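You operate a simulated robot arm through the tools that you are given. There is no shell and no other tool. Be economical: measure what you need, move in short steps, check, and stop when the job is done.

You are at the controls of a simulated robot arm. One attempt, no reset.

Task
Fetch the black seal and set it on the top of the black mat. Fetch the white piston and set it on the free end of the side table. Put the white nozzle on the frameless panel. Put the white cartridge on the top of the vacuum plate. Put the blue nozzle on the back of the steel bench. Take the orange cartridge one and leave it on top of the yellow test plate. Put the red padlock on top of the copper filter. Do these in any order. Set down upright: white nozzle, white cartridge, blue nozzle.

Only the result counts: the job must be done as asked and must still hold three seconds after the hand-in. Knocking over, shifting, dropping, spilling or breaking anything else fails it. Lids that push on must go on centred and level and be pressed home; caps that screw on are set level and turned clockwise until they are tight.

Robot
A 5-joint arm with a two-finger parallel gripper on a trunk, on a base that drives. Base frame: it is fixed to the floor where the robot stands at the start and does not move with it; the origin is under the middle of the robot, x ahead of it, y to its left, z up. Lengths are in mm, angles in rad, forces in N, time in s.
It reaches about 1134 mm from its shoulder. Its first joint turns from -2.601 to 2.601 rad. Places, roughly: back of the steel bench [1000, -400, 800]; black seal (7x6x3 cm) [900, -200, 900]; blue nozzle (3x3x5 cm) [2300, -2500, 900]; copper filter [3000, -2250, 1000]; frameless panel (30x20x1 cm) [-1200, -300, 900]; free end of the side table [-2300, 1600, 800]; orange cartridge one [3000, -2250, 1000]; red padlock (4x2x8 cm) [-500, -3400, 400]; top of the black mat [3000, -3000, 900]; top of the vacuum plate (22x15 cm) [-1560, 40, 920]; white cartridge [1250, -1000, 1000]; white nozzle (3x3x5 cm) [1100, -1100, 900]; white piston (5x5x3 cm) [800, -800, 900]; yellow test plate [2750, -2000, 750]. Payload 1.57 kg.
The tool frame sits at the grasp point between the pads (the TCP): z along the fingers, y along the line on which they close. The tips reach 30 mm beyond it. The gripper opens to 110 mm. The fingers are 24 mm wide and 12 mm thick; the gripper's body (48 by 112 mm) begins 78 mm behind the TCP.
Orientation is that of the tool frame in the base frame, as a unit quaternion [x, y, z, w]. With the fingers straight down and closing along the base's y, the tool's x points along the base's -x, its y along +y and its z along -z.

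Tools
- The arm moves only by the tool play_rows. Its argument "deltas" is a list of rows, each an object of numbers (a shift or turn left out is 0, a gripper value left out holds the last): "dx", "dy", "dz": the shift along the base's x, y, z in mm; "rx", "ry", "rz": the turn, a rotation vector about the base's x, y, z in rad; "jaw": the finger opening in mm, from 0 to 110. In form: [{"dx": .., "dy": .., "dz": .., "rx": .., "ry": .., "rz": .., "jaw": ..}, ...]. A call has 1 to 8 rows; each row shifts and turns the commanded pose from where the row before left it. Rows are played at 5 a second. More than 50 mm and 0.15 rad between two rows, or a gripper value outside its range, and nothing of the call is played. Where a pose cannot be reached the arm comes as near as it can. A force on the tool above 40 N (or 10 N above the force at the start of the call, whichever is more), or a blocked arm, ends the call early, and 0.2 s more pass. The fingers move at their own pace (about 72 mm/s each) and stop on an object; they squeeze with about 30 N. The grip force told is the motor's: it shows also when the fingers shut on nothing. Time passes only in rows, and 0.2 s behind the last, so rows that do not move let the fingers close. It gives the time, the measured TCP pose, the force on the tool (base axes), the opening and the grip force at its end, in the units of the frame above (readings bear some noise), with the torque about the TCP (base axes, N m) and any sound that the robot's microphone picked up.
- Cameras (640 x 400 px; columns grow to the right, rows downward): "scene" is now at [-62.7, 112, 1774.1]; the picture's right is [-0.98, 0.20, -0.00], its down [0.19, 0.91, -0.36] and it looks along [-0.07, -0.36, -0.93] (base axes); focal length 226 px, centre (320, 200). "wrist" rides on the gripper at [70, 16, -141] in the tool frame; the picture's right is [-0.23, 0.97, 0.00], its down [-0.85, -0.20, -0.48] and it looks along [-0.47, -0.11, 0.88] (tool axes); focal length 222 px, centre (320, 200). There is no depth. A picture from a camera that has moved, and an enlarged one, comes with that camera's place and axes in the base frame and with its lens. The place of the scene camera against the robot may be out by one fixed shift of up to 18 mm in any direction.
- get_image(camera): a new picture of that camera. No time passes.
- lift_body(by): slides the trunk up (or, below 0, down) by that many mm; the arm and the scene camera ride with it, the base frame stays. It gives what a move gives, with no picture.
- base_move(legs): drives the robot by 1 to 6 legs, each [ahead, turn to the left] in mm and rad, along the robot's own axes; the way and the turn of a leg run together, so that a leg with both is an arc; at most 1500 mm and 3.142 rad a leg. The arm and the cameras ride along, it lands a little off, and it stops where it bumps. It gives what a move gives.
- aim_head(pan, tilt): turns the head with the scene camera to pan (to the left, within 2.705 rad either way) and tilt (down, from -0.506 to 1.204), counted from straight ahead of the robot. It gives what a move gives.
- inspect(camera, box): a new picture of the part [left, top, right, bottom] of that camera's present view, enlarged. No time passes.
- close_job(): hands the job in; it is judged then, once.

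Work in short steps. Places have to be worked out from the pictures, the camera data and where the tool is seen: move nearer, look again, correct. Check each grasp and each placing, and mend what went wrong. You have 207 turns and 180 pictures in all, those below and enlarged ones among them. Open the gripper and draw the arm clear of the work before you hand the job in, unless the task says otherwise; then end with one line.

The tools are called after "Call:" as a command line: name --argument value ..., lists and objects as JSON in quotes. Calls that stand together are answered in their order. play_rows: Moves the arm, as the interface text tells. Its arguments: {"type":"object","properties":{"deltas":{"type":"array"}},"required":["deltas"]} The other tools are called the same way: lift_body (by) slides the trunk up or down; base_move (legs) drives the base; aim_head (pan, tilt) turns the head that bears the scene camera; get_image (camera) takes a picture; inspect (camera, box) takes an enlarged picture of a part of a camera's view; close_job () hands the job in.

At the start:

```text
clock: 0.0
ee_pos: [175.6, -552.4, 1073.7]
ee_rot: [0.0, 1.0, 0.0, 0.0]
contact_force: [0.7, 0.2, -0.5]
wrist_torque: [0.0, 0.03, 0.0]
width: 109.9
finger_force: 0.1
trunk travel left (down, up): [-807.0, 163.0]
robot x, y, heading: [2.0, -8.7, -0.0]
head pan, tilt: [-1.777, 1.199]
```

scene: 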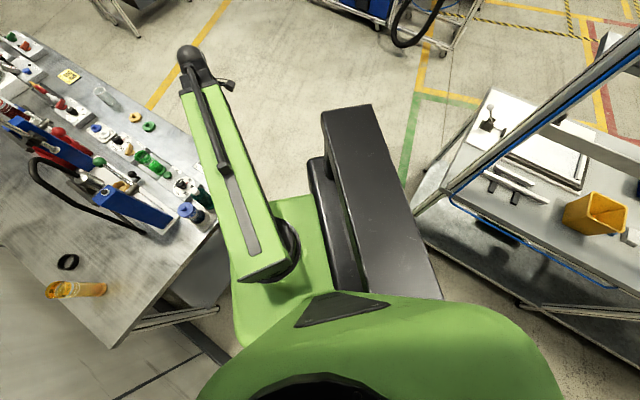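
wrist: 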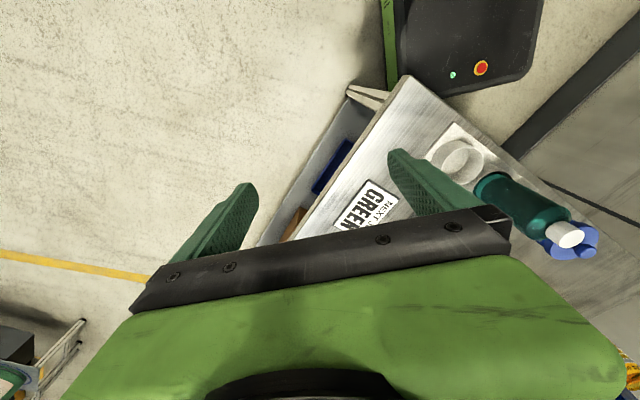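

The scene camera looks to the right; I start by surveying the room with the head, first ahead-right toward the steel bench.

Call:
aim_head --pan -0.6 --tilt 0.6

Call:
get_image --camera "scene"

```text
clock: 1.4
ee_pos: [174.6, -552.0, 1074.2]
ee_rot: [0.0, 1.0, 0.0, 0.0]
contact_force: [1.6, 0.8, -0.7]
wrist_torque: [0.02, 0.02, -0.01]
width: 110.1
finger_force: 0.1
trunk travel left (down, up): [-807.0, 163.0]
robot x, y, heading: [0.4, -5.3, 0.001]
head pan, tilt: [-0.6, 0.6]
```

```text
177 pictures are left
camera scene: at [21.7, 116.9, 1818.6], right [-0.57, -0.82, 0.0], down [-0.47, 0.32, -0.82], along [0.68, -0.47, -0.57], focal length 226 px, centre (320, 200)
```

scene: 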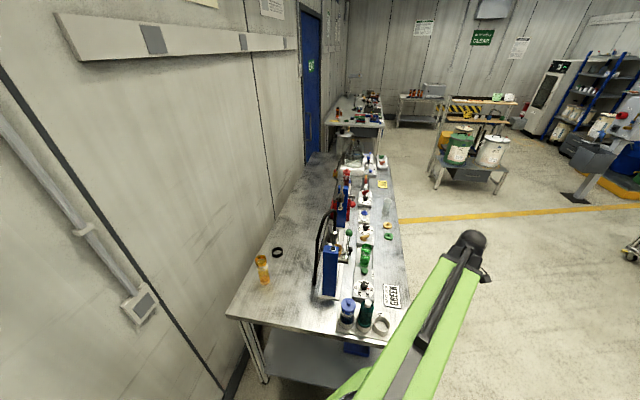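

The bench is ahead with many items. I zoom in on it, and look at the far area.

Call:
inspect --camera "scene" --box '[220, 220, 420, 345]'

Call:
inspect --camera "scene" --box '[300, 120, 420, 195]'

Call:
inspect --camera "scene" --box '[300, 60, 540, 210]'

```text
3.20 times, centred on (320, 282) of scene
camera zoom: at [21.7, 116.9, 1818.6], right [-0.57, -0.82, 0.0], down [-0.47, 0.32, -0.82], along [0.68, -0.47, -0.57], focal length 722 px, centre (320, -64)
```

zoom: 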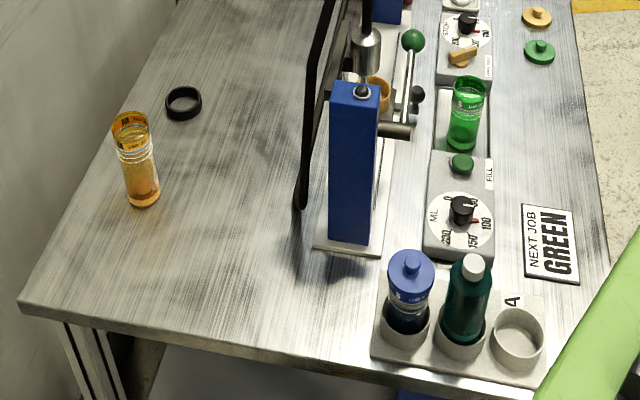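

```text
5.33 times, centred on (360, 158) of scene
camera zoom: at [21.7, 116.9, 1818.6], right [-0.57, -0.82, 0.0], down [-0.47, 0.32, -0.82], along [0.68, -0.47, -0.57], focal length 1204 px, centre (107, 427)
```

zoom: 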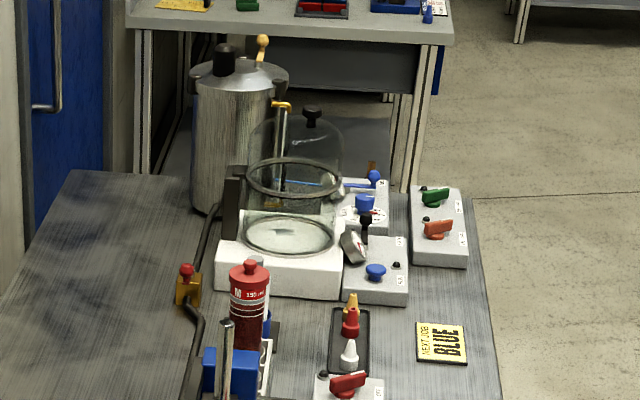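

```text
2.67 times, centred on (420, 135) of scene
camera zoom: at [21.7, 116.9, 1818.6], right [-0.57, -0.82, 0.0], down [-0.47, 0.32, -0.82], along [0.68, -0.47, -0.57], focal length 602 px, centre (53, 373)
```

zoom: 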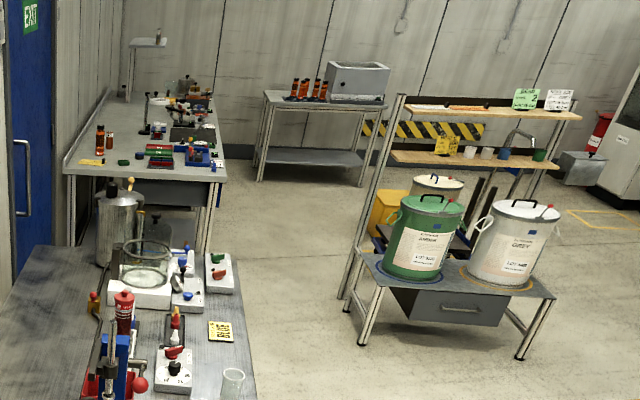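

The bench carries the seal, nozzles, piston etc. I look further round: behind left and behind right.

Call:
aim_head --pan 2.6 --tilt 0.5

Call:
get_image --camera "scene"

Call:
aim_head --pan -2.6 --tilt 0.5

Call:
get_image --camera "scene"

Call:
aim_head --pan -1.6 --tilt 0.4

Call:
get_image --camera "scene"

Call:
aim_head --pan -0.75 --tilt 0.2

Call:
inspect --camera "scene" --box '[160, 100, 480, 300]'

```text
clock: 4.1
ee_pos: [174.4, -553.0, 1073.0]
ee_rot: [0.0, 1.0, 0.0, 0.0]
contact_force: [0.4, -0.2, 0.3]
wrist_torque: [-0.01, 0.02, -0.02]
width: 109.9
finger_force: 0.0
trunk travel left (down, up): [-807.0, 163.0]
robot x, y, heading: [1.9, -0.6, 0.002]
head pan, tilt: [2.601, 0.499]
```

```text
173 pictures are left
camera scene: at [-129.1, 213.8, 1827.7], right [0.52, 0.86, 0.0], down [0.41, -0.25, -0.88], along [-0.75, 0.45, -0.48], focal length 226 px, centre (320, 200)
```

scene: 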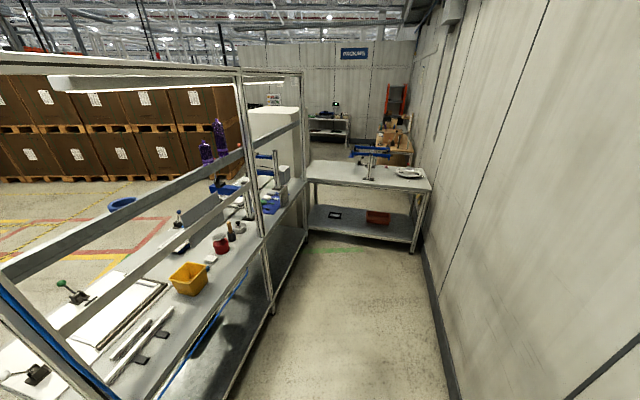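

```text
clock: 8.2
ee_pos: [174.9, -552.1, 1074.4]
ee_rot: [0.0, 1.0, 0.0, 0.0]
contact_force: [-0.4, 0.0, -0.2]
wrist_torque: [-0.02, 0.0, -0.07]
width: 109.7
finger_force: 0.0
trunk travel left (down, up): [-807.0, 163.0]
robot x, y, heading: [-2.2, -0.6, 0.004]
head pan, tilt: [-2.601, 0.499]
```

```text
172 pictures are left
camera scene: at [-129.1, 120.0, 1827.7], right [-0.52, 0.86, 0.0], down [0.41, 0.25, -0.88], along [-0.75, -0.45, -0.48], focal length 226 px, centre (320, 200)
```

scene: 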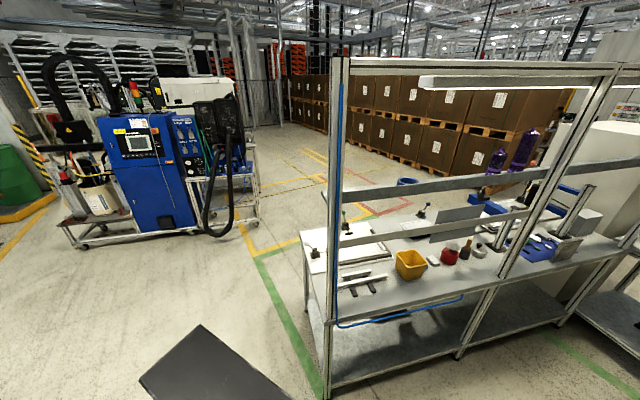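

```text
clock: 9.4
ee_pos: [176.0, -552.2, 1074.4]
ee_rot: [0.001, 1.0, 0.0, 0.0]
contact_force: [-0.5, -0.8, 0.0]
wrist_torque: [-0.01, -0.02, 0.0]
width: 110.1
finger_force: 0.0
trunk travel left (down, up): [-807.0, 163.0]
robot x, y, heading: [-3.9, -5.1, -0.004]
head pan, tilt: [-1.6, 0.4]
```

```text
171 pictures are left
camera scene: at [-54.0, 74.3, 1836.9], right [-1.0, 0.03, 0.0], down [0.01, 0.39, -0.92], along [-0.03, -0.92, -0.39], focal length 226 px, centre (320, 200)
```

scene: 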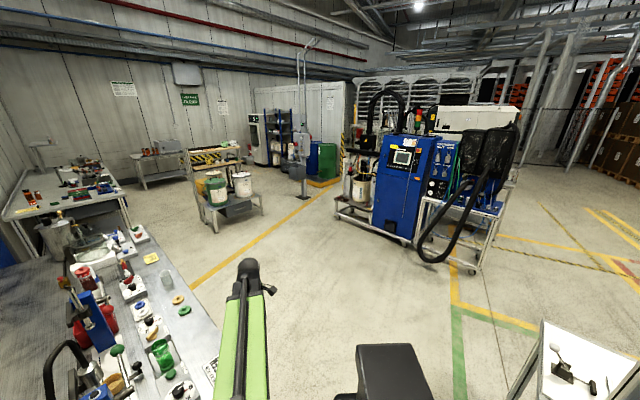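

```text
clock: 10.6
ee_pos: [174.5, -552.7, 1074.3]
ee_rot: [0.0, 1.0, 0.0, 0.0]
contact_force: [-0.1, -0.2, -0.7]
wrist_torque: [0.0, -0.01, -0.02]
width: 109.9
finger_force: 0.0
trunk travel left (down, up): [-807.0, 163.0]
robot x, y, heading: [-1.1, -1.8, 0.003]
head pan, tilt: [-0.75, 0.201]
```

```text
2.00 times, centred on (320, 200) of scene
camera zoom: at [16.9, 103.3, 1855.4], right [-0.68, -0.73, 0.0], down [-0.15, 0.14, -0.98], along [0.72, -0.67, -0.2], focal length 452 px, centre (320, 200)
```

zoom: 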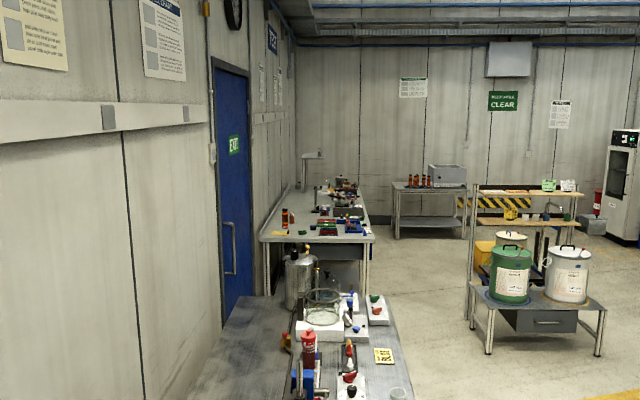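

Bench A runs diagonally ahead-right, bench B lies beyond, the line-side shelf behind left. I'll start with the black seal: raise the trunk so that the arm clears the blue press, then swing over.

Call:
lift_body --by 160

Call:
play_rows --deltas '[{"dz": 40}, {"dz": 40}, {"dx": 30, "dy": 40}, {"dx": 30, "dy": 40}, {"dx": 30, "dy": 40}, {"dx": 30, "dy": 40}, {"dx": 30, "dy": 40}, {"dx": 30, "dy": 40}]'

Call:
aim_head --pan -0.5 --tilt 0.75

Call:
get_image --camera "scene"

Call:
get_image --camera "wrist"

```text
clock: 12.4
ee_pos: [175.5, -552.1, 1234.7]
ee_rot: [0.0, 1.0, 0.0, 0.0]
contact_force: [0.3, 0.5, 0.4]
wrist_torque: [-0.02, -0.02, -0.01]
width: 110.3
finger_force: 0.0
trunk travel left (down, up): [-967.0, 3.0]
robot x, y, heading: [3.4, -9.1, 0.006]
head pan, tilt: [-0.75, 0.201]
```

```text
clock: 14.2
ee_pos: [401.6, -392.2, 1234.8]
ee_rot: [0.001, 1.0, 0.001, -0.001]
contact_force: [0.6, -0.1, 0.2]
wrist_torque: [-0.06, -0.03, 0.02]
width: 110.0
finger_force: 0.0
out of reach, approached as far as the arm can: row 1, 2, 4, 5, 6, 7, 8
trunk travel left (down, up): [-967.0, 3.0]
robot x, y, heading: [-1.0, -4.3, -0.004]
head pan, tilt: [-0.75, 0.201]
```

```text
clock: 15.2
ee_pos: [400.2, -392.9, 1233.8]
ee_rot: [0.0, 1.0, 0.001, -0.001]
contact_force: [-0.4, -0.5, 0.2]
wrist_torque: [-0.01, 0.02, -0.03]
width: 110.0
finger_force: 0.1
trunk travel left (down, up): [-967.0, 3.0]
robot x, y, heading: [-3.2, -6.1, -0.002]
head pan, tilt: [-0.499, 0.75]
```

```text
169 pictures are left
camera scene: at [21.6, 127.0, 1965.9], right [-0.48, -0.88, 0.0], down [-0.6, 0.33, -0.73], along [0.64, -0.35, -0.68], focal length 226 px, centre (320, 200)
```

scene: 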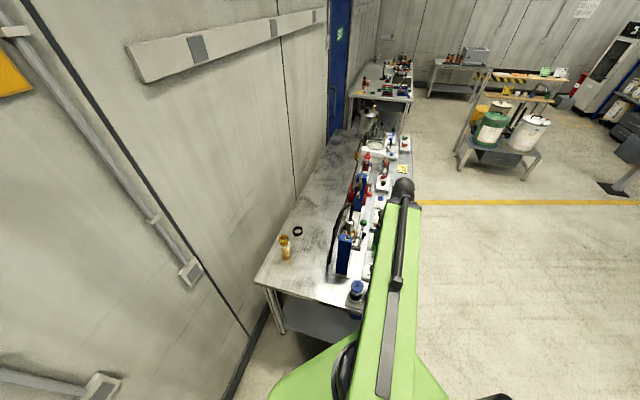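

```text
168 pictures are left
camera wrist: at [331.2, -378.6, 1375.3], right [0.23, 0.97, 0.0], down [0.86, -0.2, 0.48], along [0.46, -0.11, -0.88], focal length 222 px, centre (320, 200)
```

wrist: 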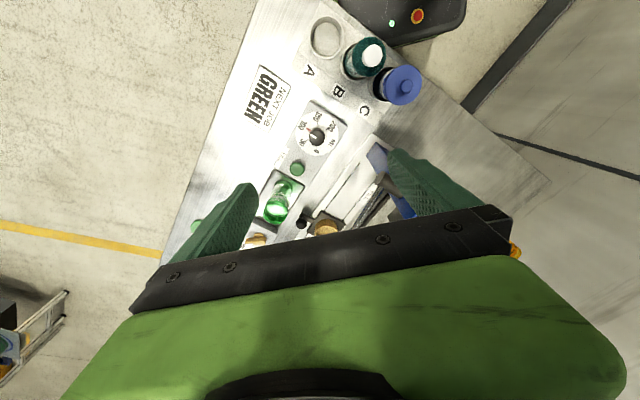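

The tool cannot rise further but tips are at about 1205. I go around the blue press (near (500,-265)) on the robot side toward the seal.

Call:
play_rows --deltas '[{"dy": 45}, {"dy": 45}, {"dy": 45}, {"dy": 45}, {"dy": 45}, {"dy": 45}, {"dx": 40, "dy": 20}, {"dx": 50}]'

Call:
play_rows --deltas '[{"dx": 50}, {"dx": 50}, {"dx": 50}, {"dx": 50}, {"dx": 40, "dy": -20}, {"dx": 20, "dy": -20}, {}]'

Call:
get_image --camera "wrist"

Call:
get_image --camera "scene"

```text
clock: 17.0
ee_pos: [623.9, -195.1, 1234.2]
ee_rot: [0.001, 1.0, 0.0, 0.0]
contact_force: [-0.2, 0.0, -0.4]
wrist_torque: [-0.02, -0.01, 0.02]
width: 110.0
finger_force: 0.1
out of reach, approached as far as the arm can: row 1, 2, 3, 4, 5, 6
trunk travel left (down, up): [-967.0, 3.0]
robot x, y, heading: [0.7, -6.0, 0.001]
head pan, tilt: [-0.499, 0.75]
```

```text
clock: 18.6
ee_pos: [881.0, -233.1, 1234.0]
ee_rot: [0.0, 1.0, 0.0, 0.0]
contact_force: [-0.6, -0.2, -0.2]
wrist_torque: [0.02, 0.0, 0.0]
width: 110.0
finger_force: 0.0
trunk travel left (down, up): [-967.0, 3.0]
robot x, y, heading: [-0.4, -6.9, -0.001]
head pan, tilt: [-0.499, 0.75]
```

```text
167 pictures are left
camera wrist: at [811.2, -218.6, 1375.2], right [0.23, 0.97, 0.0], down [0.86, -0.2, 0.48], along [0.47, -0.11, -0.88], focal length 222 px, centre (320, 200)
```

wrist: 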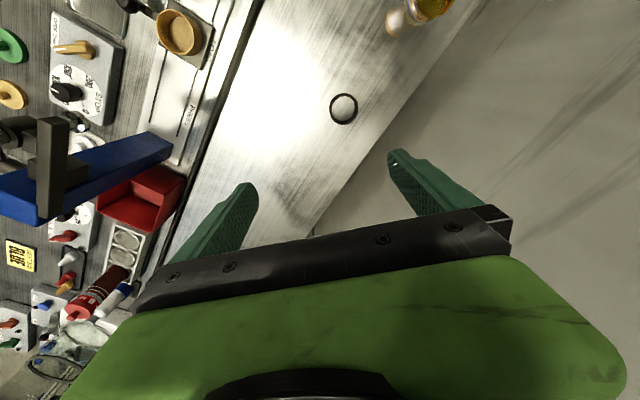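

```text
166 pictures are left
camera scene: at [21.7, 127.3, 1965.8], right [-0.48, -0.88, 0.0], down [-0.6, 0.33, -0.73], along [0.64, -0.35, -0.68], focal length 226 px, centre (320, 200)
```

scene: 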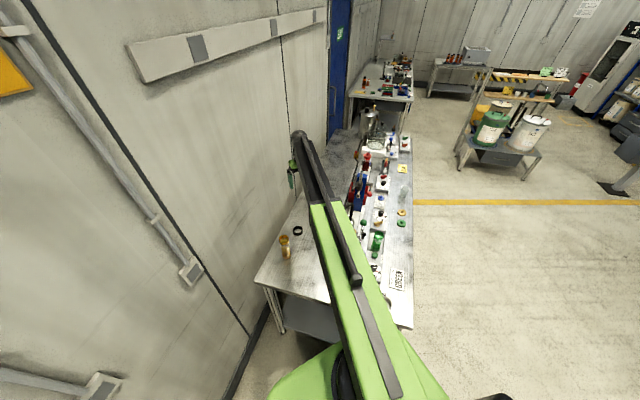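

The seal triangulates to about (877,-183) with the bench top near 865. I move over it and descend part-way.

Call:
play_rows --deltas '[{"dx": -4, "dy": 50}, {"dz": -50}, {"dz": -50}, {"dz": -50}, {"dz": -50}, {}]'

Call:
get_image --camera "wrist"

```text
refused: row 1 steps farther than a row can; nothing moved
```

```text
165 pictures are left
camera wrist: at [811.2, -218.6, 1375.2], right [0.23, 0.97, 0.0], down [0.86, -0.2, 0.48], along [0.47, -0.11, -0.88], focal length 222 px, centre (320, 200)
```

wrist: 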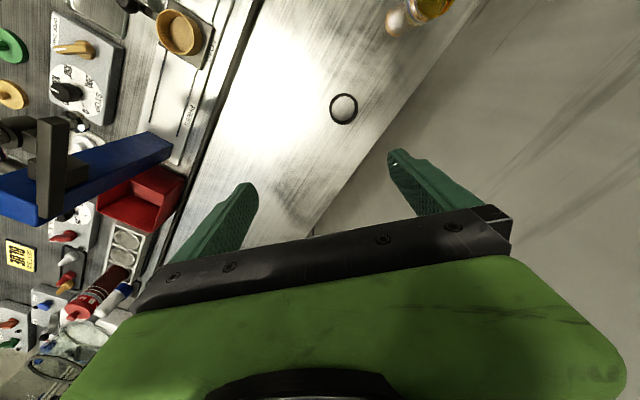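

Step was a hair over 50 mm; split it.

Call:
play_rows --deltas '[{"dx": -4, "dy": 25}, {"dy": 25}, {"dz": -50}, {"dz": -50}, {"dz": -50}, {"dz": -50}, {}]'

Call:
get_image --camera "wrist"

```text
clock: 20.2
ee_pos: [875.5, -184.5, 1234.9]
ee_rot: [0.0, 1.0, 0.0, 0.0]
contact_force: [0.6, 0.2, 0.7]
wrist_torque: [-0.02, 0.04, 0.01]
width: 110.1
finger_force: 0.1
out of reach, approached as far as the arm can: row 3, 4, 5, 6
trunk travel left (down, up): [-967.0, 3.0]
robot x, y, heading: [0.2, -2.8, -0.0]
head pan, tilt: [-0.499, 0.75]
```

```text
164 pictures are left
camera wrist: at [806.3, -169.8, 1375.1], right [0.23, 0.97, 0.0], down [0.86, -0.2, 0.48], along [0.47, -0.11, -0.88], focal length 222 px, centre (320, 200)
```

wrist: 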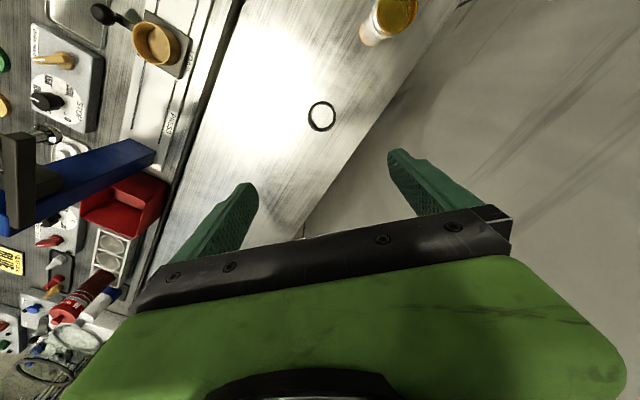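

Vertical motion is only via the trunk (the arm is planar with the tool down). I lower the trunk part-way and look.

Call:
lift_body --by -250

Call:
get_image --camera "wrist"

Call:
get_image --camera "scene"

```text
clock: 22.8
ee_pos: [875.8, -183.5, 985.1]
ee_rot: [0.0, 1.0, 0.001, 0.0]
contact_force: [-0.2, 0.8, -0.1]
wrist_torque: [0.05, 0.0, -0.01]
width: 109.9
finger_force: 0.0
trunk travel left (down, up): [-717.0, 253.0]
robot x, y, heading: [2.2, -8.6, -0.002]
head pan, tilt: [-0.499, 0.75]
```

```text
163 pictures are left
camera wrist: at [806.3, -169.7, 1125.2], right [0.23, 0.97, 0.0], down [0.86, -0.2, 0.48], along [0.47, -0.11, -0.88], focal length 222 px, centre (320, 200)
```

wrist: 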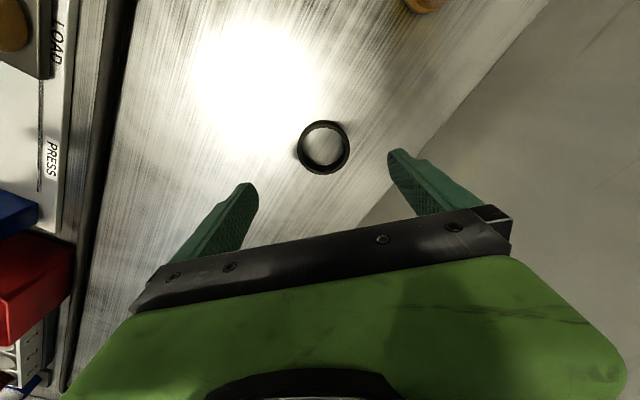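

```text
162 pictures are left
camera scene: at [21.8, 127.3, 1715.8], right [-0.48, -0.88, 0.0], down [-0.6, 0.33, -0.73], along [0.64, -0.35, -0.68], focal length 226 px, centre (320, 200)
```

scene: 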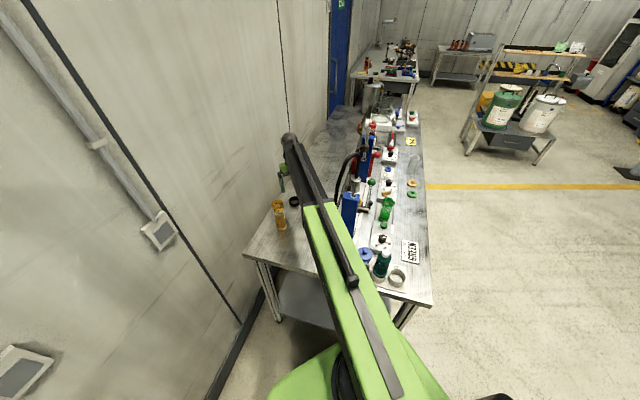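

Seal centre at about (877,-184,873). I lower by 85 mm (tips ~870).

Call:
lift_body --by -80

Call:
get_image --camera "wrist"

```text
clock: 24.0
ee_pos: [874.7, -186.1, 904.1]
ee_rot: [0.0, 1.0, 0.0, 0.001]
contact_force: [-0.3, 0.5, 0.0]
wrist_torque: [0.01, -0.01, 0.05]
width: 109.8
finger_force: 0.1
trunk travel left (down, up): [-637.0, 333.0]
robot x, y, heading: [1.7, -2.4, -0.001]
head pan, tilt: [-0.499, 0.75]
```

```text
161 pictures are left
camera wrist: at [806.3, -169.8, 1045.2], right [0.23, 0.97, 0.0], down [0.86, -0.2, 0.48], along [0.47, -0.11, -0.88], focal length 222 px, centre (320, 200)
```

wrist: 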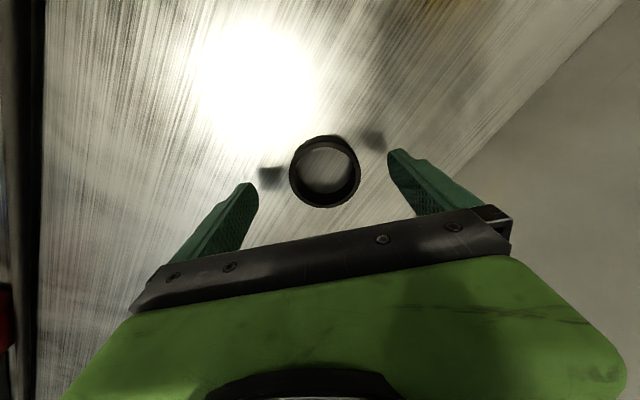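

Well aligned; shadows show tips ~25 mm above the top. Lower 22 and grip.

Call:
lift_body --by -22

Call:
get_image --camera "wrist"

```text
clock: 24.6
ee_pos: [874.8, -184.4, 882.8]
ee_rot: [-0.001, 1.0, 0.001, 0.0]
contact_force: [0.7, -0.4, 0.2]
wrist_torque: [-0.02, 0.04, 0.02]
width: 110.0
finger_force: 0.1
trunk travel left (down, up): [-615.0, 355.0]
robot x, y, heading: [0.7, -4.6, -0.001]
head pan, tilt: [-0.499, 0.75]
```

```text
160 pictures are left
camera wrist: at [806.3, -169.8, 1023.1], right [0.23, 0.97, 0.0], down [0.86, -0.2, 0.48], along [0.47, -0.11, -0.88], focal length 222 px, centre (320, 200)
```

wrist: 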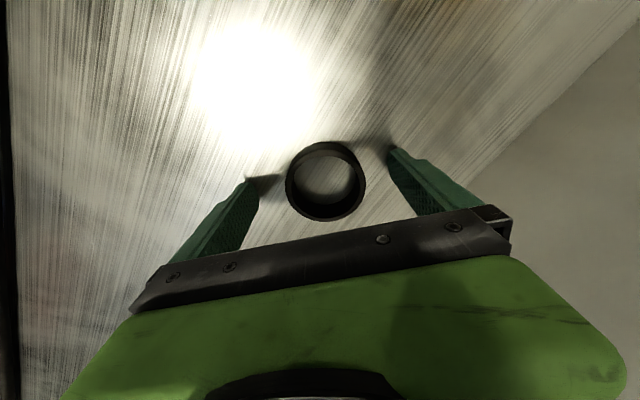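

Tips are just above the bench and the ring is centred on the TCP. Close.

Call:
play_rows --deltas '[{"jaw": 40}, {}, {}, {}, {}]'

Call:
get_image --camera "wrist"

```text
clock: 25.9
ee_pos: [875.4, -185.0, 881.8]
ee_rot: [0.0, 1.0, 0.0, 0.001]
contact_force: [0.6, 0.1, 0.6]
wrist_torque: [0.03, 0.02, 0.04]
width: 59.3
finger_force: 30.0
trunk travel left (down, up): [-615.0, 355.0]
robot x, y, heading: [-0.8, -4.2, -0.003]
head pan, tilt: [-0.499, 0.75]
```

```text
159 pictures are left
camera wrist: at [806.3, -169.8, 1023.1], right [0.23, 0.97, 0.0], down [0.86, -0.2, 0.48], along [0.47, -0.11, -0.88], focal length 222 px, centre (320, 200)
```

wrist: 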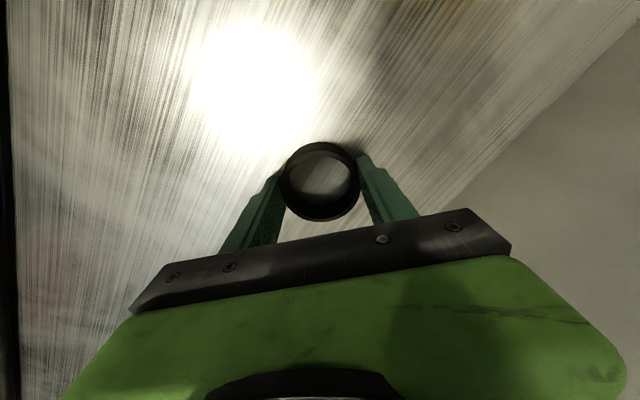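

Seal is held (59 mm, 30 N). I raise the trunk, retract the arm, then back the base away from the press before turning.

Call:
lift_body --by 350

Call:
play_rows --deltas '[{"dx": -45, "dy": 10}, {"dx": -45, "dy": 10}, {"dx": -45, "dy": 10}, {"dx": -45, "dy": 10}, {"dx": -45, "dy": 10}, {"dx": -45, "dy": 10}, {}]'

Call:
base_move --legs '[[-300, 0]]'

Call:
get_image --camera "scene"

```text
clock: 29.3
ee_pos: [874.4, -184.8, 1233.5]
ee_rot: [0.0, 1.0, 0.0, 0.0]
contact_force: [0.0, 0.1, -0.5]
wrist_torque: [-0.01, 0.02, 0.02]
width: 59.1
finger_force: 29.8
trunk travel left (down, up): [-965.0, 5.0]
robot x, y, heading: [2.2, -6.2, 0.004]
head pan, tilt: [-0.499, 0.75]
```

```text
clock: 30.9
ee_pos: [603.2, -128.2, 1230.8]
ee_rot: [0.0, 1.0, 0.0, 0.0]
contact_force: [-0.6, 0.6, -0.1]
wrist_torque: [0.02, 0.0, 0.01]
width: 59.1
finger_force: 29.3
trunk travel left (down, up): [-965.0, 5.0]
robot x, y, heading: [1.6, -4.6, 0.003]
head pan, tilt: [-0.499, 0.75]
```

```text
clock: 32.9
ee_pos: [300.4, -128.5, 1233.5]
ee_rot: [0.001, 1.0, 0.0, 0.0]
contact_force: [-0.7, -1.0, -0.7]
wrist_torque: [-0.01, -0.07, -0.01]
width: 59.3
finger_force: 29.5
trunk travel left (down, up): [-965.0, 5.0]
robot x, y, heading: [-303.2, -1.9, -0.005]
head pan, tilt: [-0.499, 0.75]
```

```text
158 pictures are left
camera scene: at [-282.5, 127.3, 1963.8], right [-0.48, -0.88, 0.0], down [-0.6, 0.33, -0.73], along [0.64, -0.35, -0.68], focal length 226 px, centre (320, 200)
```

scene: 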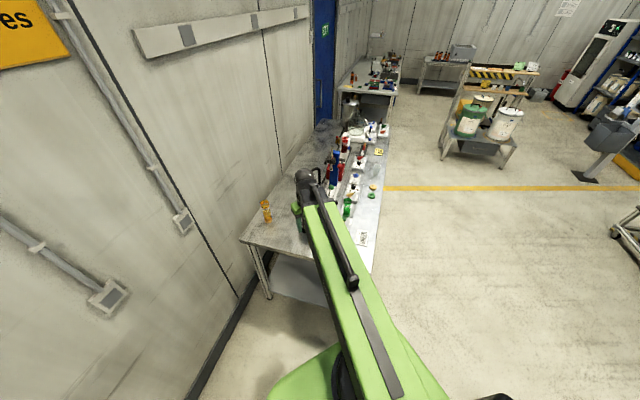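

Clear. Now turn right, drive to the bench front corridor and align along the bench.

Call:
base_move --legs '[[0, -1.36], [828, 0], [0, 0.55], [1500, 0]]'

Call:
aim_head --pan 0.1 --tilt 0.5

Call:
get_image --camera "scene"

```text
clock: 49.3
ee_pos: [1191.5, -2467.7, 1232.0]
ee_rot: [0.41, 0.912, 0.0, 0.0]
contact_force: [0.6, 0.6, -0.6]
wrist_torque: [0.01, -0.02, 0.01]
width: 58.2
finger_force: 30.1
trunk travel left (down, up): [-965.0, 5.0]
robot x, y, heading: [886.0, -1933.7, -0.848]
head pan, tilt: [-0.499, 0.75]
```

```text
clock: 50.3
ee_pos: [1191.2, -2467.7, 1232.2]
ee_rot: [0.411, 0.912, 0.0, 0.0]
contact_force: [0.2, -1.0, -0.8]
wrist_torque: [0.01, -0.03, 0.0]
width: 58.2
finger_force: 30.5
trunk travel left (down, up): [-965.0, 5.0]
robot x, y, heading: [885.8, -1933.5, -0.846]
head pan, tilt: [0.099, 0.499]
```

```text
157 pictures are left
camera scene: at [1041.4, -1847.3, 1985.7], right [-0.68, -0.73, 0.0], down [-0.35, 0.33, -0.88], along [0.64, -0.6, -0.48], focal length 226 px, centre (320, 200)
```

scene: 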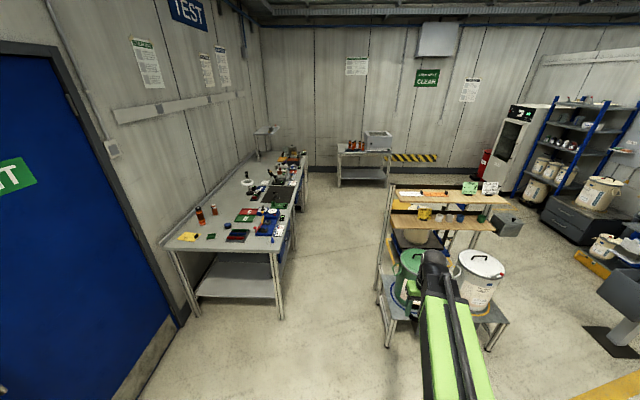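

Bench B is clearly visible; zoom in on it.

Call:
inspect --camera "scene" --box '[155, 140, 315, 240]'

```text
4.00 times, centred on (235, 190) of scene
camera zoom: at [1041.4, -1847.3, 1985.7], right [-0.68, -0.73, 0.0], down [-0.35, 0.33, -0.88], along [0.64, -0.6, -0.48], focal length 903 px, centre (660, 240)
```

zoom: 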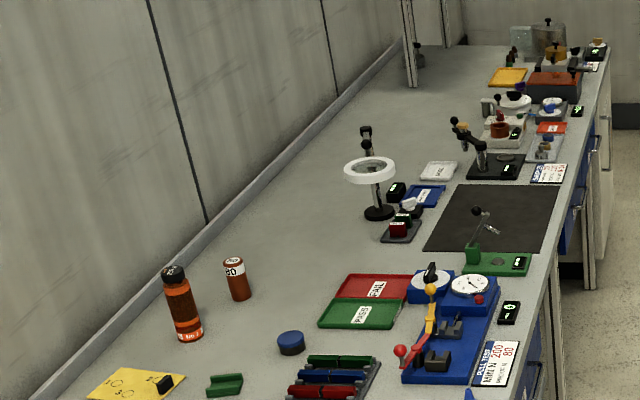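

Black mat centre is near (2940,-3015); yellow plate near (2807,-2069); the amber bottle and the "80" can near (2911,-2213) and (3003,-2353). I drive along the corridor to in front of the mat.

Call:
base_move --legs '[[0, 0.145], [1100, 0], [0, -0.11], [1050, 0]]'

Call:
aim_head --pan 1.4 --tilt 0.8

Call:
get_image --camera "scene"

```text
clock: 62.0
ee_pos: [2772.7, -3884.2, 1232.3]
ee_rot: [0.389, 0.921, 0.0, -0.001]
contact_force: [-0.4, 0.1, -0.3]
wrist_torque: [0.04, 0.03, 0.01]
width: 57.8
finger_force: 29.8
trunk travel left (down, up): [-965.0, 5.0]
robot x, y, heading: [2445.5, -3365.9, -0.798]
head pan, tilt: [0.099, 0.499]
```

```text
clock: 63.5
ee_pos: [2771.3, -3884.7, 1232.3]
ee_rot: [0.389, 0.921, 0.0, 0.0]
contact_force: [0.6, -0.6, -0.7]
wrist_torque: [-0.01, -0.03, 0.0]
width: 57.7
finger_force: 30.1
trunk travel left (down, up): [-965.0, 5.0]
robot x, y, heading: [2441.7, -3362.0, -0.804]
head pan, tilt: [1.4, 0.799]
```

```text
155 pictures are left
camera scene: at [2590.8, -3168.1, 1959.8], right [0.56, -0.83, 0.0], down [-0.59, -0.4, -0.7], along [0.58, 0.39, -0.72], focal length 226 px, centre (320, 200)
```

scene: 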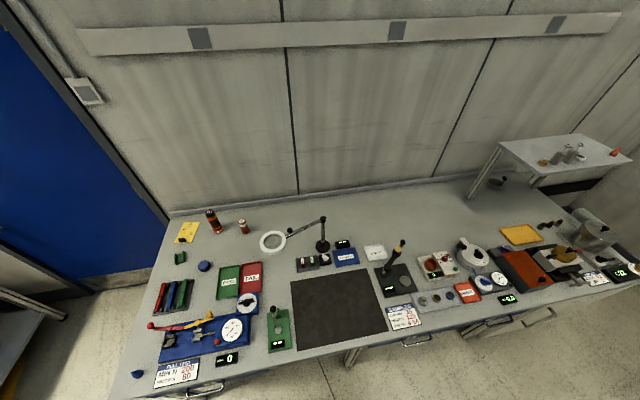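

The mat is at about (2935,-3020), free. I swing the arm around to it along an arc.

Call:
play_rows --deltas '[{"dx": 36, "dy": 31}, {"dx": 36, "dy": 31}, {"dx": 36, "dy": 31}, {"dx": 36, "dy": 31}, {"dx": 24.5, "dy": 40.7}, {"dx": 24.5, "dy": 40.7}, {"dx": 24.5, "dy": 40.7}, {"dx": 24.5, "dy": 40.7}]'

Call:
play_rows --deltas '[{"dx": 11, "dy": 46}, {"dx": 11, "dy": 46}, {"dx": 11, "dy": 46}, {"dx": 11, "dy": 46}, {"dx": -3, "dy": 47}, {"dx": -3, "dy": 47}, {"dx": -3, "dy": 47}, {"dx": -3, "dy": 47}]'

Call:
play_rows --deltas '[{"dx": -17, "dy": 44}, {"dx": -17, "dy": 44}, {"dx": -17, "dy": 44}, {"dx": -17, "dy": 44}, {}]'

Call:
get_image --camera "scene"

Call:
get_image --camera "wrist"

```text
clock: 65.3
ee_pos: [3015.9, -3596.9, 1232.2]
ee_rot: [0.39, 0.921, 0.0, 0.0]
contact_force: [0.0, -0.2, 0.0]
wrist_torque: [-0.06, -0.01, 0.03]
width: 57.6
finger_force: 29.7
trunk travel left (down, up): [-965.0, 5.0]
robot x, y, heading: [2438.6, -3364.2, -0.8]
head pan, tilt: [1.4, 0.799]
```

```text
clock: 67.1
ee_pos: [3045.0, -3224.2, 1231.3]
ee_rot: [0.39, 0.921, 0.0, -0.001]
contact_force: [0.1, -0.3, 0.0]
wrist_torque: [-0.01, 0.02, -0.04]
width: 57.9
finger_force: 29.6
trunk travel left (down, up): [-965.0, 5.0]
robot x, y, heading: [2442.0, -3367.4, -0.802]
head pan, tilt: [1.4, 0.799]
```

```text
clock: 68.3
ee_pos: [2976.4, -3048.9, 1231.2]
ee_rot: [0.389, 0.921, 0.0, 0.001]
contact_force: [0.2, -0.3, 0.5]
wrist_torque: [0.01, 0.02, -0.02]
width: 57.8
finger_force: 30.6
trunk travel left (down, up): [-965.0, 5.0]
robot x, y, heading: [2435.9, -3365.8, -0.803]
head pan, tilt: [1.4, 0.799]
```

```text
154 pictures are left
camera scene: at [2591.0, -3168.3, 1959.8], right [0.56, -0.83, 0.0], down [-0.59, -0.4, -0.7], along [0.58, 0.39, -0.72], focal length 226 px, centre (320, 200)
```

scene: 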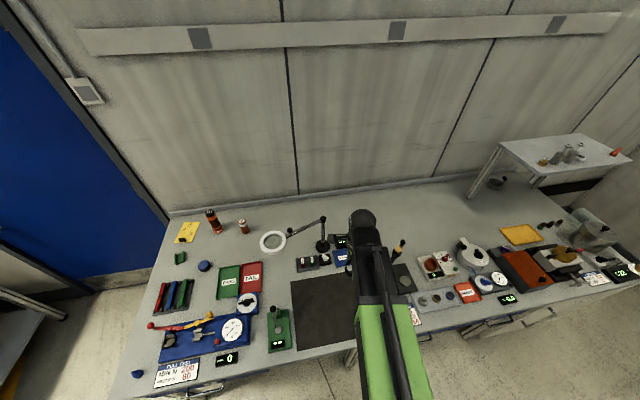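

```text
153 pictures are left
camera wrist: at [2941.0, -2989.7, 1373.1], right [0.86, 0.52, 0.0], down [0.45, -0.75, 0.48], along [0.25, -0.41, -0.88], focal length 222 px, centre (320, 200)
```

wrist: 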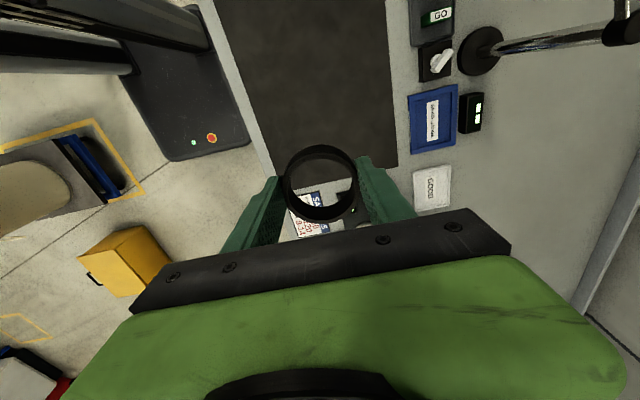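

The TCP is already above the mat; I shift toward its centre and lower to inspect height.

Call:
play_rows --deltas '[{"dx": -15, "dy": 23}, {"dx": -15, "dy": 22}, {}]'

Call:
lift_body --by -290

Call:
get_image --camera "wrist"

Call:
get_image --camera "scene"

```text
clock: 69.1
ee_pos: [2945.9, -3004.6, 1231.7]
ee_rot: [0.39, 0.921, 0.0, 0.0]
contact_force: [-0.2, -0.2, -0.1]
wrist_torque: [0.0, -0.01, 0.02]
width: 57.9
finger_force: 30.1
trunk travel left (down, up): [-965.0, 5.0]
robot x, y, heading: [2434.8, -3364.8, -0.804]
head pan, tilt: [1.4, 0.799]
```

```text
clock: 72.0
ee_pos: [2947.0, -3004.2, 942.3]
ee_rot: [0.389, 0.921, 0.0, 0.0]
contact_force: [-0.5, -0.5, 0.1]
wrist_torque: [-0.01, 0.01, 0.02]
width: 57.9
finger_force: 29.7
trunk travel left (down, up): [-675.0, 295.0]
robot x, y, heading: [2441.6, -3363.6, -0.8]
head pan, tilt: [1.4, 0.799]
```

```text
152 pictures are left
camera wrist: at [2910.7, -2943.9, 1083.1], right [0.86, 0.52, 0.0], down [0.45, -0.75, 0.48], along [0.25, -0.41, -0.88], focal length 222 px, centre (320, 200)
```

wrist: 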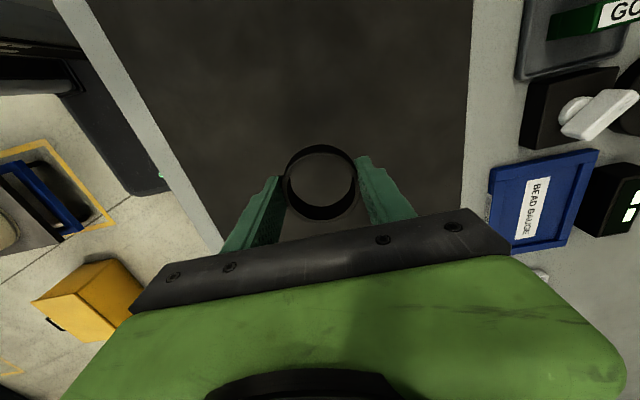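

```text
151 pictures are left
camera scene: at [2590.6, -3167.9, 1669.8], right [0.56, -0.83, 0.0], down [-0.59, -0.4, -0.7], along [0.58, 0.39, -0.72], focal length 226 px, centre (320, 200)
```

scene: 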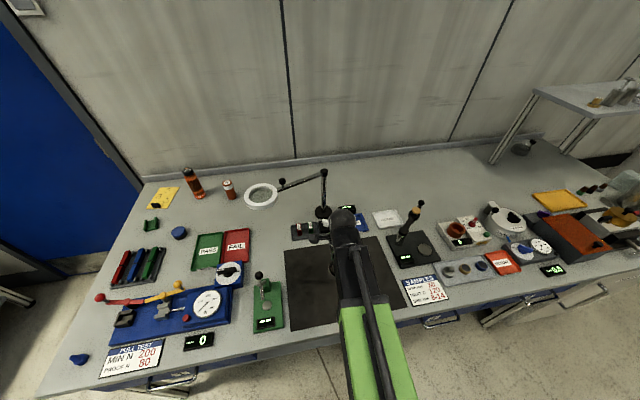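

Surface is around 855–870. Lower carefully watching force.

Call:
lift_body --by -40

Call:
inspect --camera "wrist" --box '[200, 100, 440, 250]'

```text
clock: 72.8
ee_pos: [2946.7, -3003.9, 902.0]
ee_rot: [0.389, 0.921, 0.0, 0.001]
contact_force: [-0.2, -0.1, -0.1]
wrist_torque: [0.0, -0.04, -0.01]
width: 57.9
finger_force: 30.3
trunk travel left (down, up): [-635.0, 335.0]
robot x, y, heading: [2438.6, -3365.3, -0.799]
head pan, tilt: [1.4, 0.799]
```

```text
2.67 times, centred on (320, 175) of wrist
camera zoom: at [2910.7, -2944.0, 1043.1], right [0.86, 0.52, 0.0], down [0.45, -0.75, 0.48], along [0.25, -0.41, -0.88], focal length 592 px, centre (320, 267)
```

zoom: 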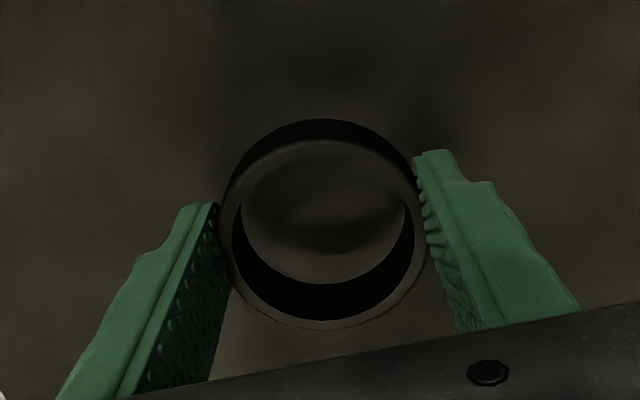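

Not yet in contact; step down further in small moves.

Call:
lift_body --by -12

Call:
lift_body --by -5

```text
clock: 73.4
ee_pos: [2946.5, -3005.2, 889.7]
ee_rot: [0.389, 0.921, 0.0, 0.0]
contact_force: [-0.2, 0.3, -0.2]
wrist_torque: [0.01, 0.03, 0.02]
width: 57.7
finger_force: 30.2
trunk travel left (down, up): [-623.0, 347.0]
robot x, y, heading: [2440.8, -3366.8, -0.803]
head pan, tilt: [1.4, 0.799]
```

```text
clock: 74.0
ee_pos: [2946.4, -3004.0, 885.6]
ee_rot: [0.389, 0.921, 0.0, 0.0]
contact_force: [1.6, 1.6, 6.4]
wrist_torque: [-0.06, -0.03, 0.0]
width: 57.9
finger_force: 30.3
trunk travel left (down, up): [-618.0, 352.0]
robot x, y, heading: [2439.1, -3363.5, -0.801]
head pan, tilt: [1.4, 0.799]
```

Contact at z 885.6. Open and raise.

Call:
play_rows --deltas '[{"jaw": 110}, {}, {}, {}]'

Call:
lift_body --by 120

Call:
get_image --camera "wrist"

```text
clock: 75.0
ee_pos: [2946.7, -3003.1, 884.8]
ee_rot: [0.389, 0.921, 0.0, 0.0]
contact_force: [-0.5, 1.2, 0.6]
wrist_torque: [0.03, 0.02, 0.0]
width: 110.0
finger_force: 0.0
trunk travel left (down, up): [-618.0, 352.0]
robot x, y, heading: [2438.8, -3363.6, -0.804]
head pan, tilt: [1.4, 0.799]
```

```text
clock: 76.5
ee_pos: [2948.0, -3004.6, 1005.0]
ee_rot: [0.389, 0.921, 0.0, 0.0]
contact_force: [0.3, 0.1, 0.0]
wrist_torque: [-0.03, 0.01, 0.01]
width: 110.1
finger_force: 0.0
trunk travel left (down, up): [-738.0, 232.0]
robot x, y, heading: [2440.3, -3364.9, -0.803]
head pan, tilt: [1.4, 0.799]
```

```text
149 pictures are left
camera wrist: at [2910.8, -2943.8, 1146.0], right [0.86, 0.52, 0.0], down [0.45, -0.75, 0.48], along [0.25, -0.41, -0.88], focal length 222 px, centre (320, 200)
```

wrist: 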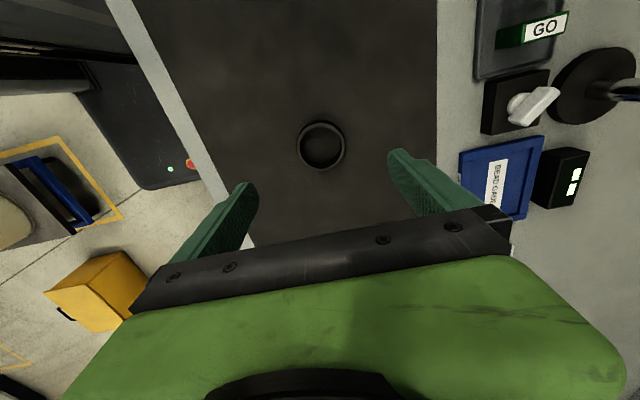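

Seal is on the mat. Raise fully and inspect the orange cartridge / filter / yellow plate.

Call:
lift_body --by 228

Call:
inspect --camera "scene" --box '[160, 190, 320, 290]'

Call:
inspect --camera "scene" --box '[110, 300, 270, 400]'

Call:
aim_head --pan 0.3 --tilt 0.4

Call:
get_image --camera "scene"

```text
clock: 78.8
ee_pos: [2947.8, -3003.6, 1233.0]
ee_rot: [0.389, 0.921, 0.0, 0.0]
contact_force: [0.3, -1.0, 0.4]
wrist_torque: [-0.01, -0.03, -0.01]
width: 110.0
finger_force: 0.1
trunk travel left (down, up): [-966.0, 4.0]
robot x, y, heading: [2441.5, -3365.6, -0.81]
head pan, tilt: [1.4, 0.799]
```

```text
4.00 times, centred on (240, 240) of scene
camera zoom: at [2590.7, -3167.7, 1960.7], right [0.56, -0.83, 0.0], down [-0.59, -0.4, -0.7], along [0.58, 0.39, -0.72], focal length 903 px, centre (640, 40)
```

zoom: 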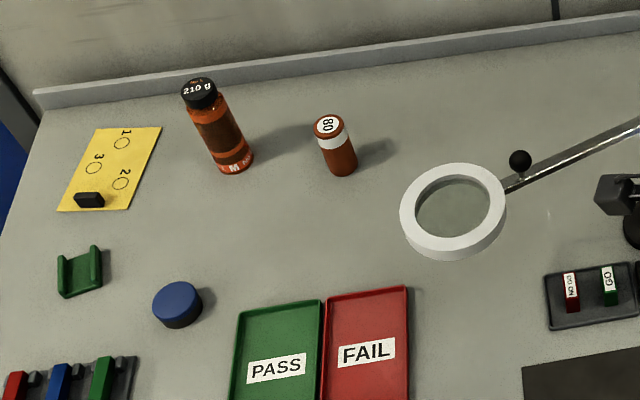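

```text
4.00 times, centred on (190, 350) of scene
camera zoom: at [2590.7, -3167.7, 1960.7], right [0.56, -0.83, 0.0], down [-0.59, -0.4, -0.7], along [0.58, 0.39, -0.72], focal length 903 px, centre (840, -400)
```

zoom: 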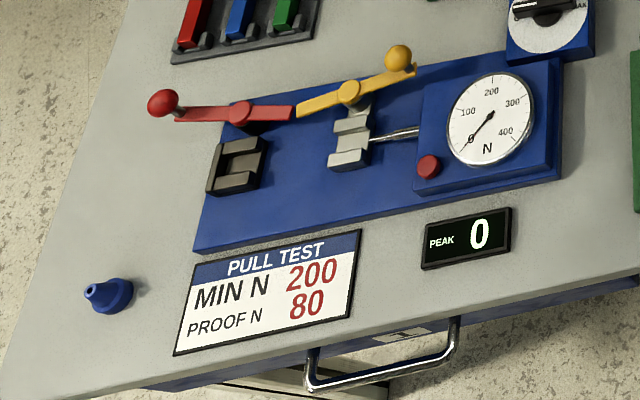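

```text
clock: 80.2
ee_pos: [2946.8, -3004.8, 1233.6]
ee_rot: [0.389, 0.921, 0.0, 0.0]
contact_force: [-0.1, -0.1, -0.2]
wrist_torque: [0.0, 0.02, 0.02]
width: 110.3
finger_force: 0.1
trunk travel left (down, up): [-966.0, 4.0]
robot x, y, heading: [2441.6, -3364.3, -0.803]
head pan, tilt: [0.3, 0.4]
```

```text
146 pictures are left
camera scene: at [2605.1, -3257.6, 1995.8], right [-0.48, -0.88, 0.0], down [-0.34, 0.19, -0.92], along [0.81, -0.44, -0.39], focal length 226 px, centre (320, 200)
```

scene: 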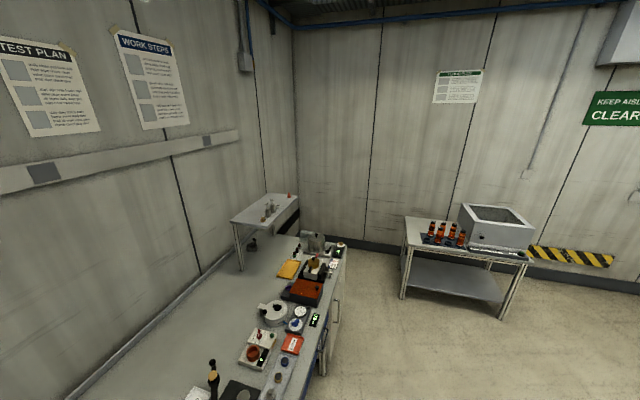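

The amber "210 g" bottle is the orange cartridge, the "80" can the copper filter; blue nozzle stands/lies near (2303,-2514). I'll work from the gap at bench B's near end. First swing the arm forward and reverse along the aisle.

Call:
play_rows --deltas '[{"dx": 17, "dy": -44}, {"dx": 17, "dy": -44}, {"dx": 17, "dy": -44}, {"dx": 17, "dy": -44}, {"dx": 3, "dy": -47}, {"dx": 3, "dy": -47}, {"dx": 3, "dy": -47}, {"dx": 3, "dy": -47}]'

Call:
play_rows --deltas '[{"dx": -11, "dy": -46}, {"dx": -11, "dy": -46}, {"dx": -11, "dy": -46}, {"dx": -11, "dy": -46}, {"dx": -24, "dy": -41}, {"dx": -24, "dy": -41}, {"dx": -24, "dy": -41}, {"dx": -24, "dy": -41}]'

Call:
base_move --legs '[[-1250, 0]]'

Call:
aim_head --pan 1.5 --tilt 0.6

Call:
get_image --camera "scene"

```text
clock: 82.0
ee_pos: [3025.9, -3369.5, 1232.5]
ee_rot: [0.389, 0.921, 0.0, 0.0]
contact_force: [-0.3, -0.3, -0.7]
wrist_torque: [0.06, 0.01, -0.02]
width: 110.1
finger_force: 0.1
trunk travel left (down, up): [-966.0, 4.0]
robot x, y, heading: [2434.9, -3365.6, -0.8]
head pan, tilt: [0.3, 0.4]
```

```text
clock: 83.8
ee_pos: [2893.1, -3721.3, 1232.5]
ee_rot: [0.389, 0.921, -0.001, 0.0]
contact_force: [-0.5, 0.1, -0.3]
wrist_torque: [0.02, -0.02, 0.0]
width: 110.0
finger_force: 0.1
out of reach, approached as far as the arm can: row 6
trunk travel left (down, up): [-966.0, 4.0]
robot x, y, heading: [2438.0, -3365.8, -0.803]
head pan, tilt: [0.3, 0.4]
```

```text
clock: 90.1
ee_pos: [2027.5, -2824.4, 1234.2]
ee_rot: [0.382, 0.924, 0.0, 0.0]
contact_force: [-0.4, 0.0, 0.0]
wrist_torque: [-0.02, -0.01, 0.02]
width: 110.4
finger_force: 0.1
trunk travel left (down, up): [-966.0, 4.0]
robot x, y, heading: [1566.0, -2474.3, -0.791]
head pan, tilt: [0.3, 0.4]
```

```text
clock: 91.5
ee_pos: [2028.7, -2824.7, 1234.3]
ee_rot: [0.384, 0.924, 0.0, 0.0]
contact_force: [-0.3, 0.3, -0.6]
wrist_torque: [0.0, -0.01, 0.0]
width: 110.0
finger_force: 0.1
trunk travel left (down, up): [-966.0, 4.0]
robot x, y, heading: [1570.7, -2476.7, -0.79]
head pan, tilt: [1.499, 0.6]
```

```text
145 pictures are left
camera scene: at [1720.0, -2265.3, 1977.6], right [0.65, -0.76, 0.0], down [-0.43, -0.37, -0.83], along [0.63, 0.54, -0.56], focal length 226 px, centre (320, 200)
```

scene: 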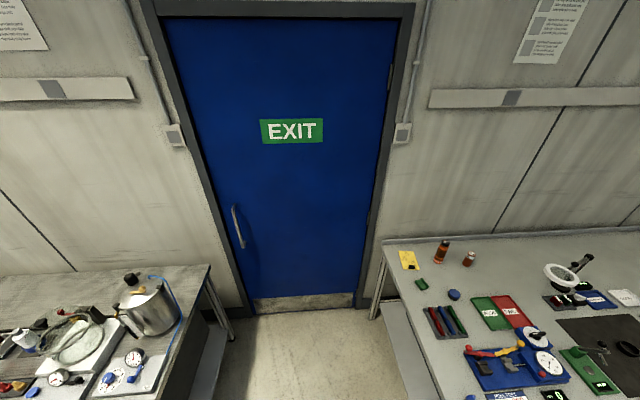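

Gap is clear. Turn left in place to face the door.

Call:
base_move --legs '[[0, 1.55]]'

```text
clock: 95.6
ee_pos: [1935.0, -2028.5, 1231.6]
ee_rot: [-0.362, 0.932, -0.001, -0.001]
contact_force: [0.9, 1.0, -0.5]
wrist_torque: [-0.06, 0.0, 0.03]
width: 110.2
finger_force: 0.1
trunk travel left (down, up): [-966.0, 4.0]
robot x, y, heading: [1538.9, -2443.0, 0.727]
head pan, tilt: [1.499, 0.6]
```

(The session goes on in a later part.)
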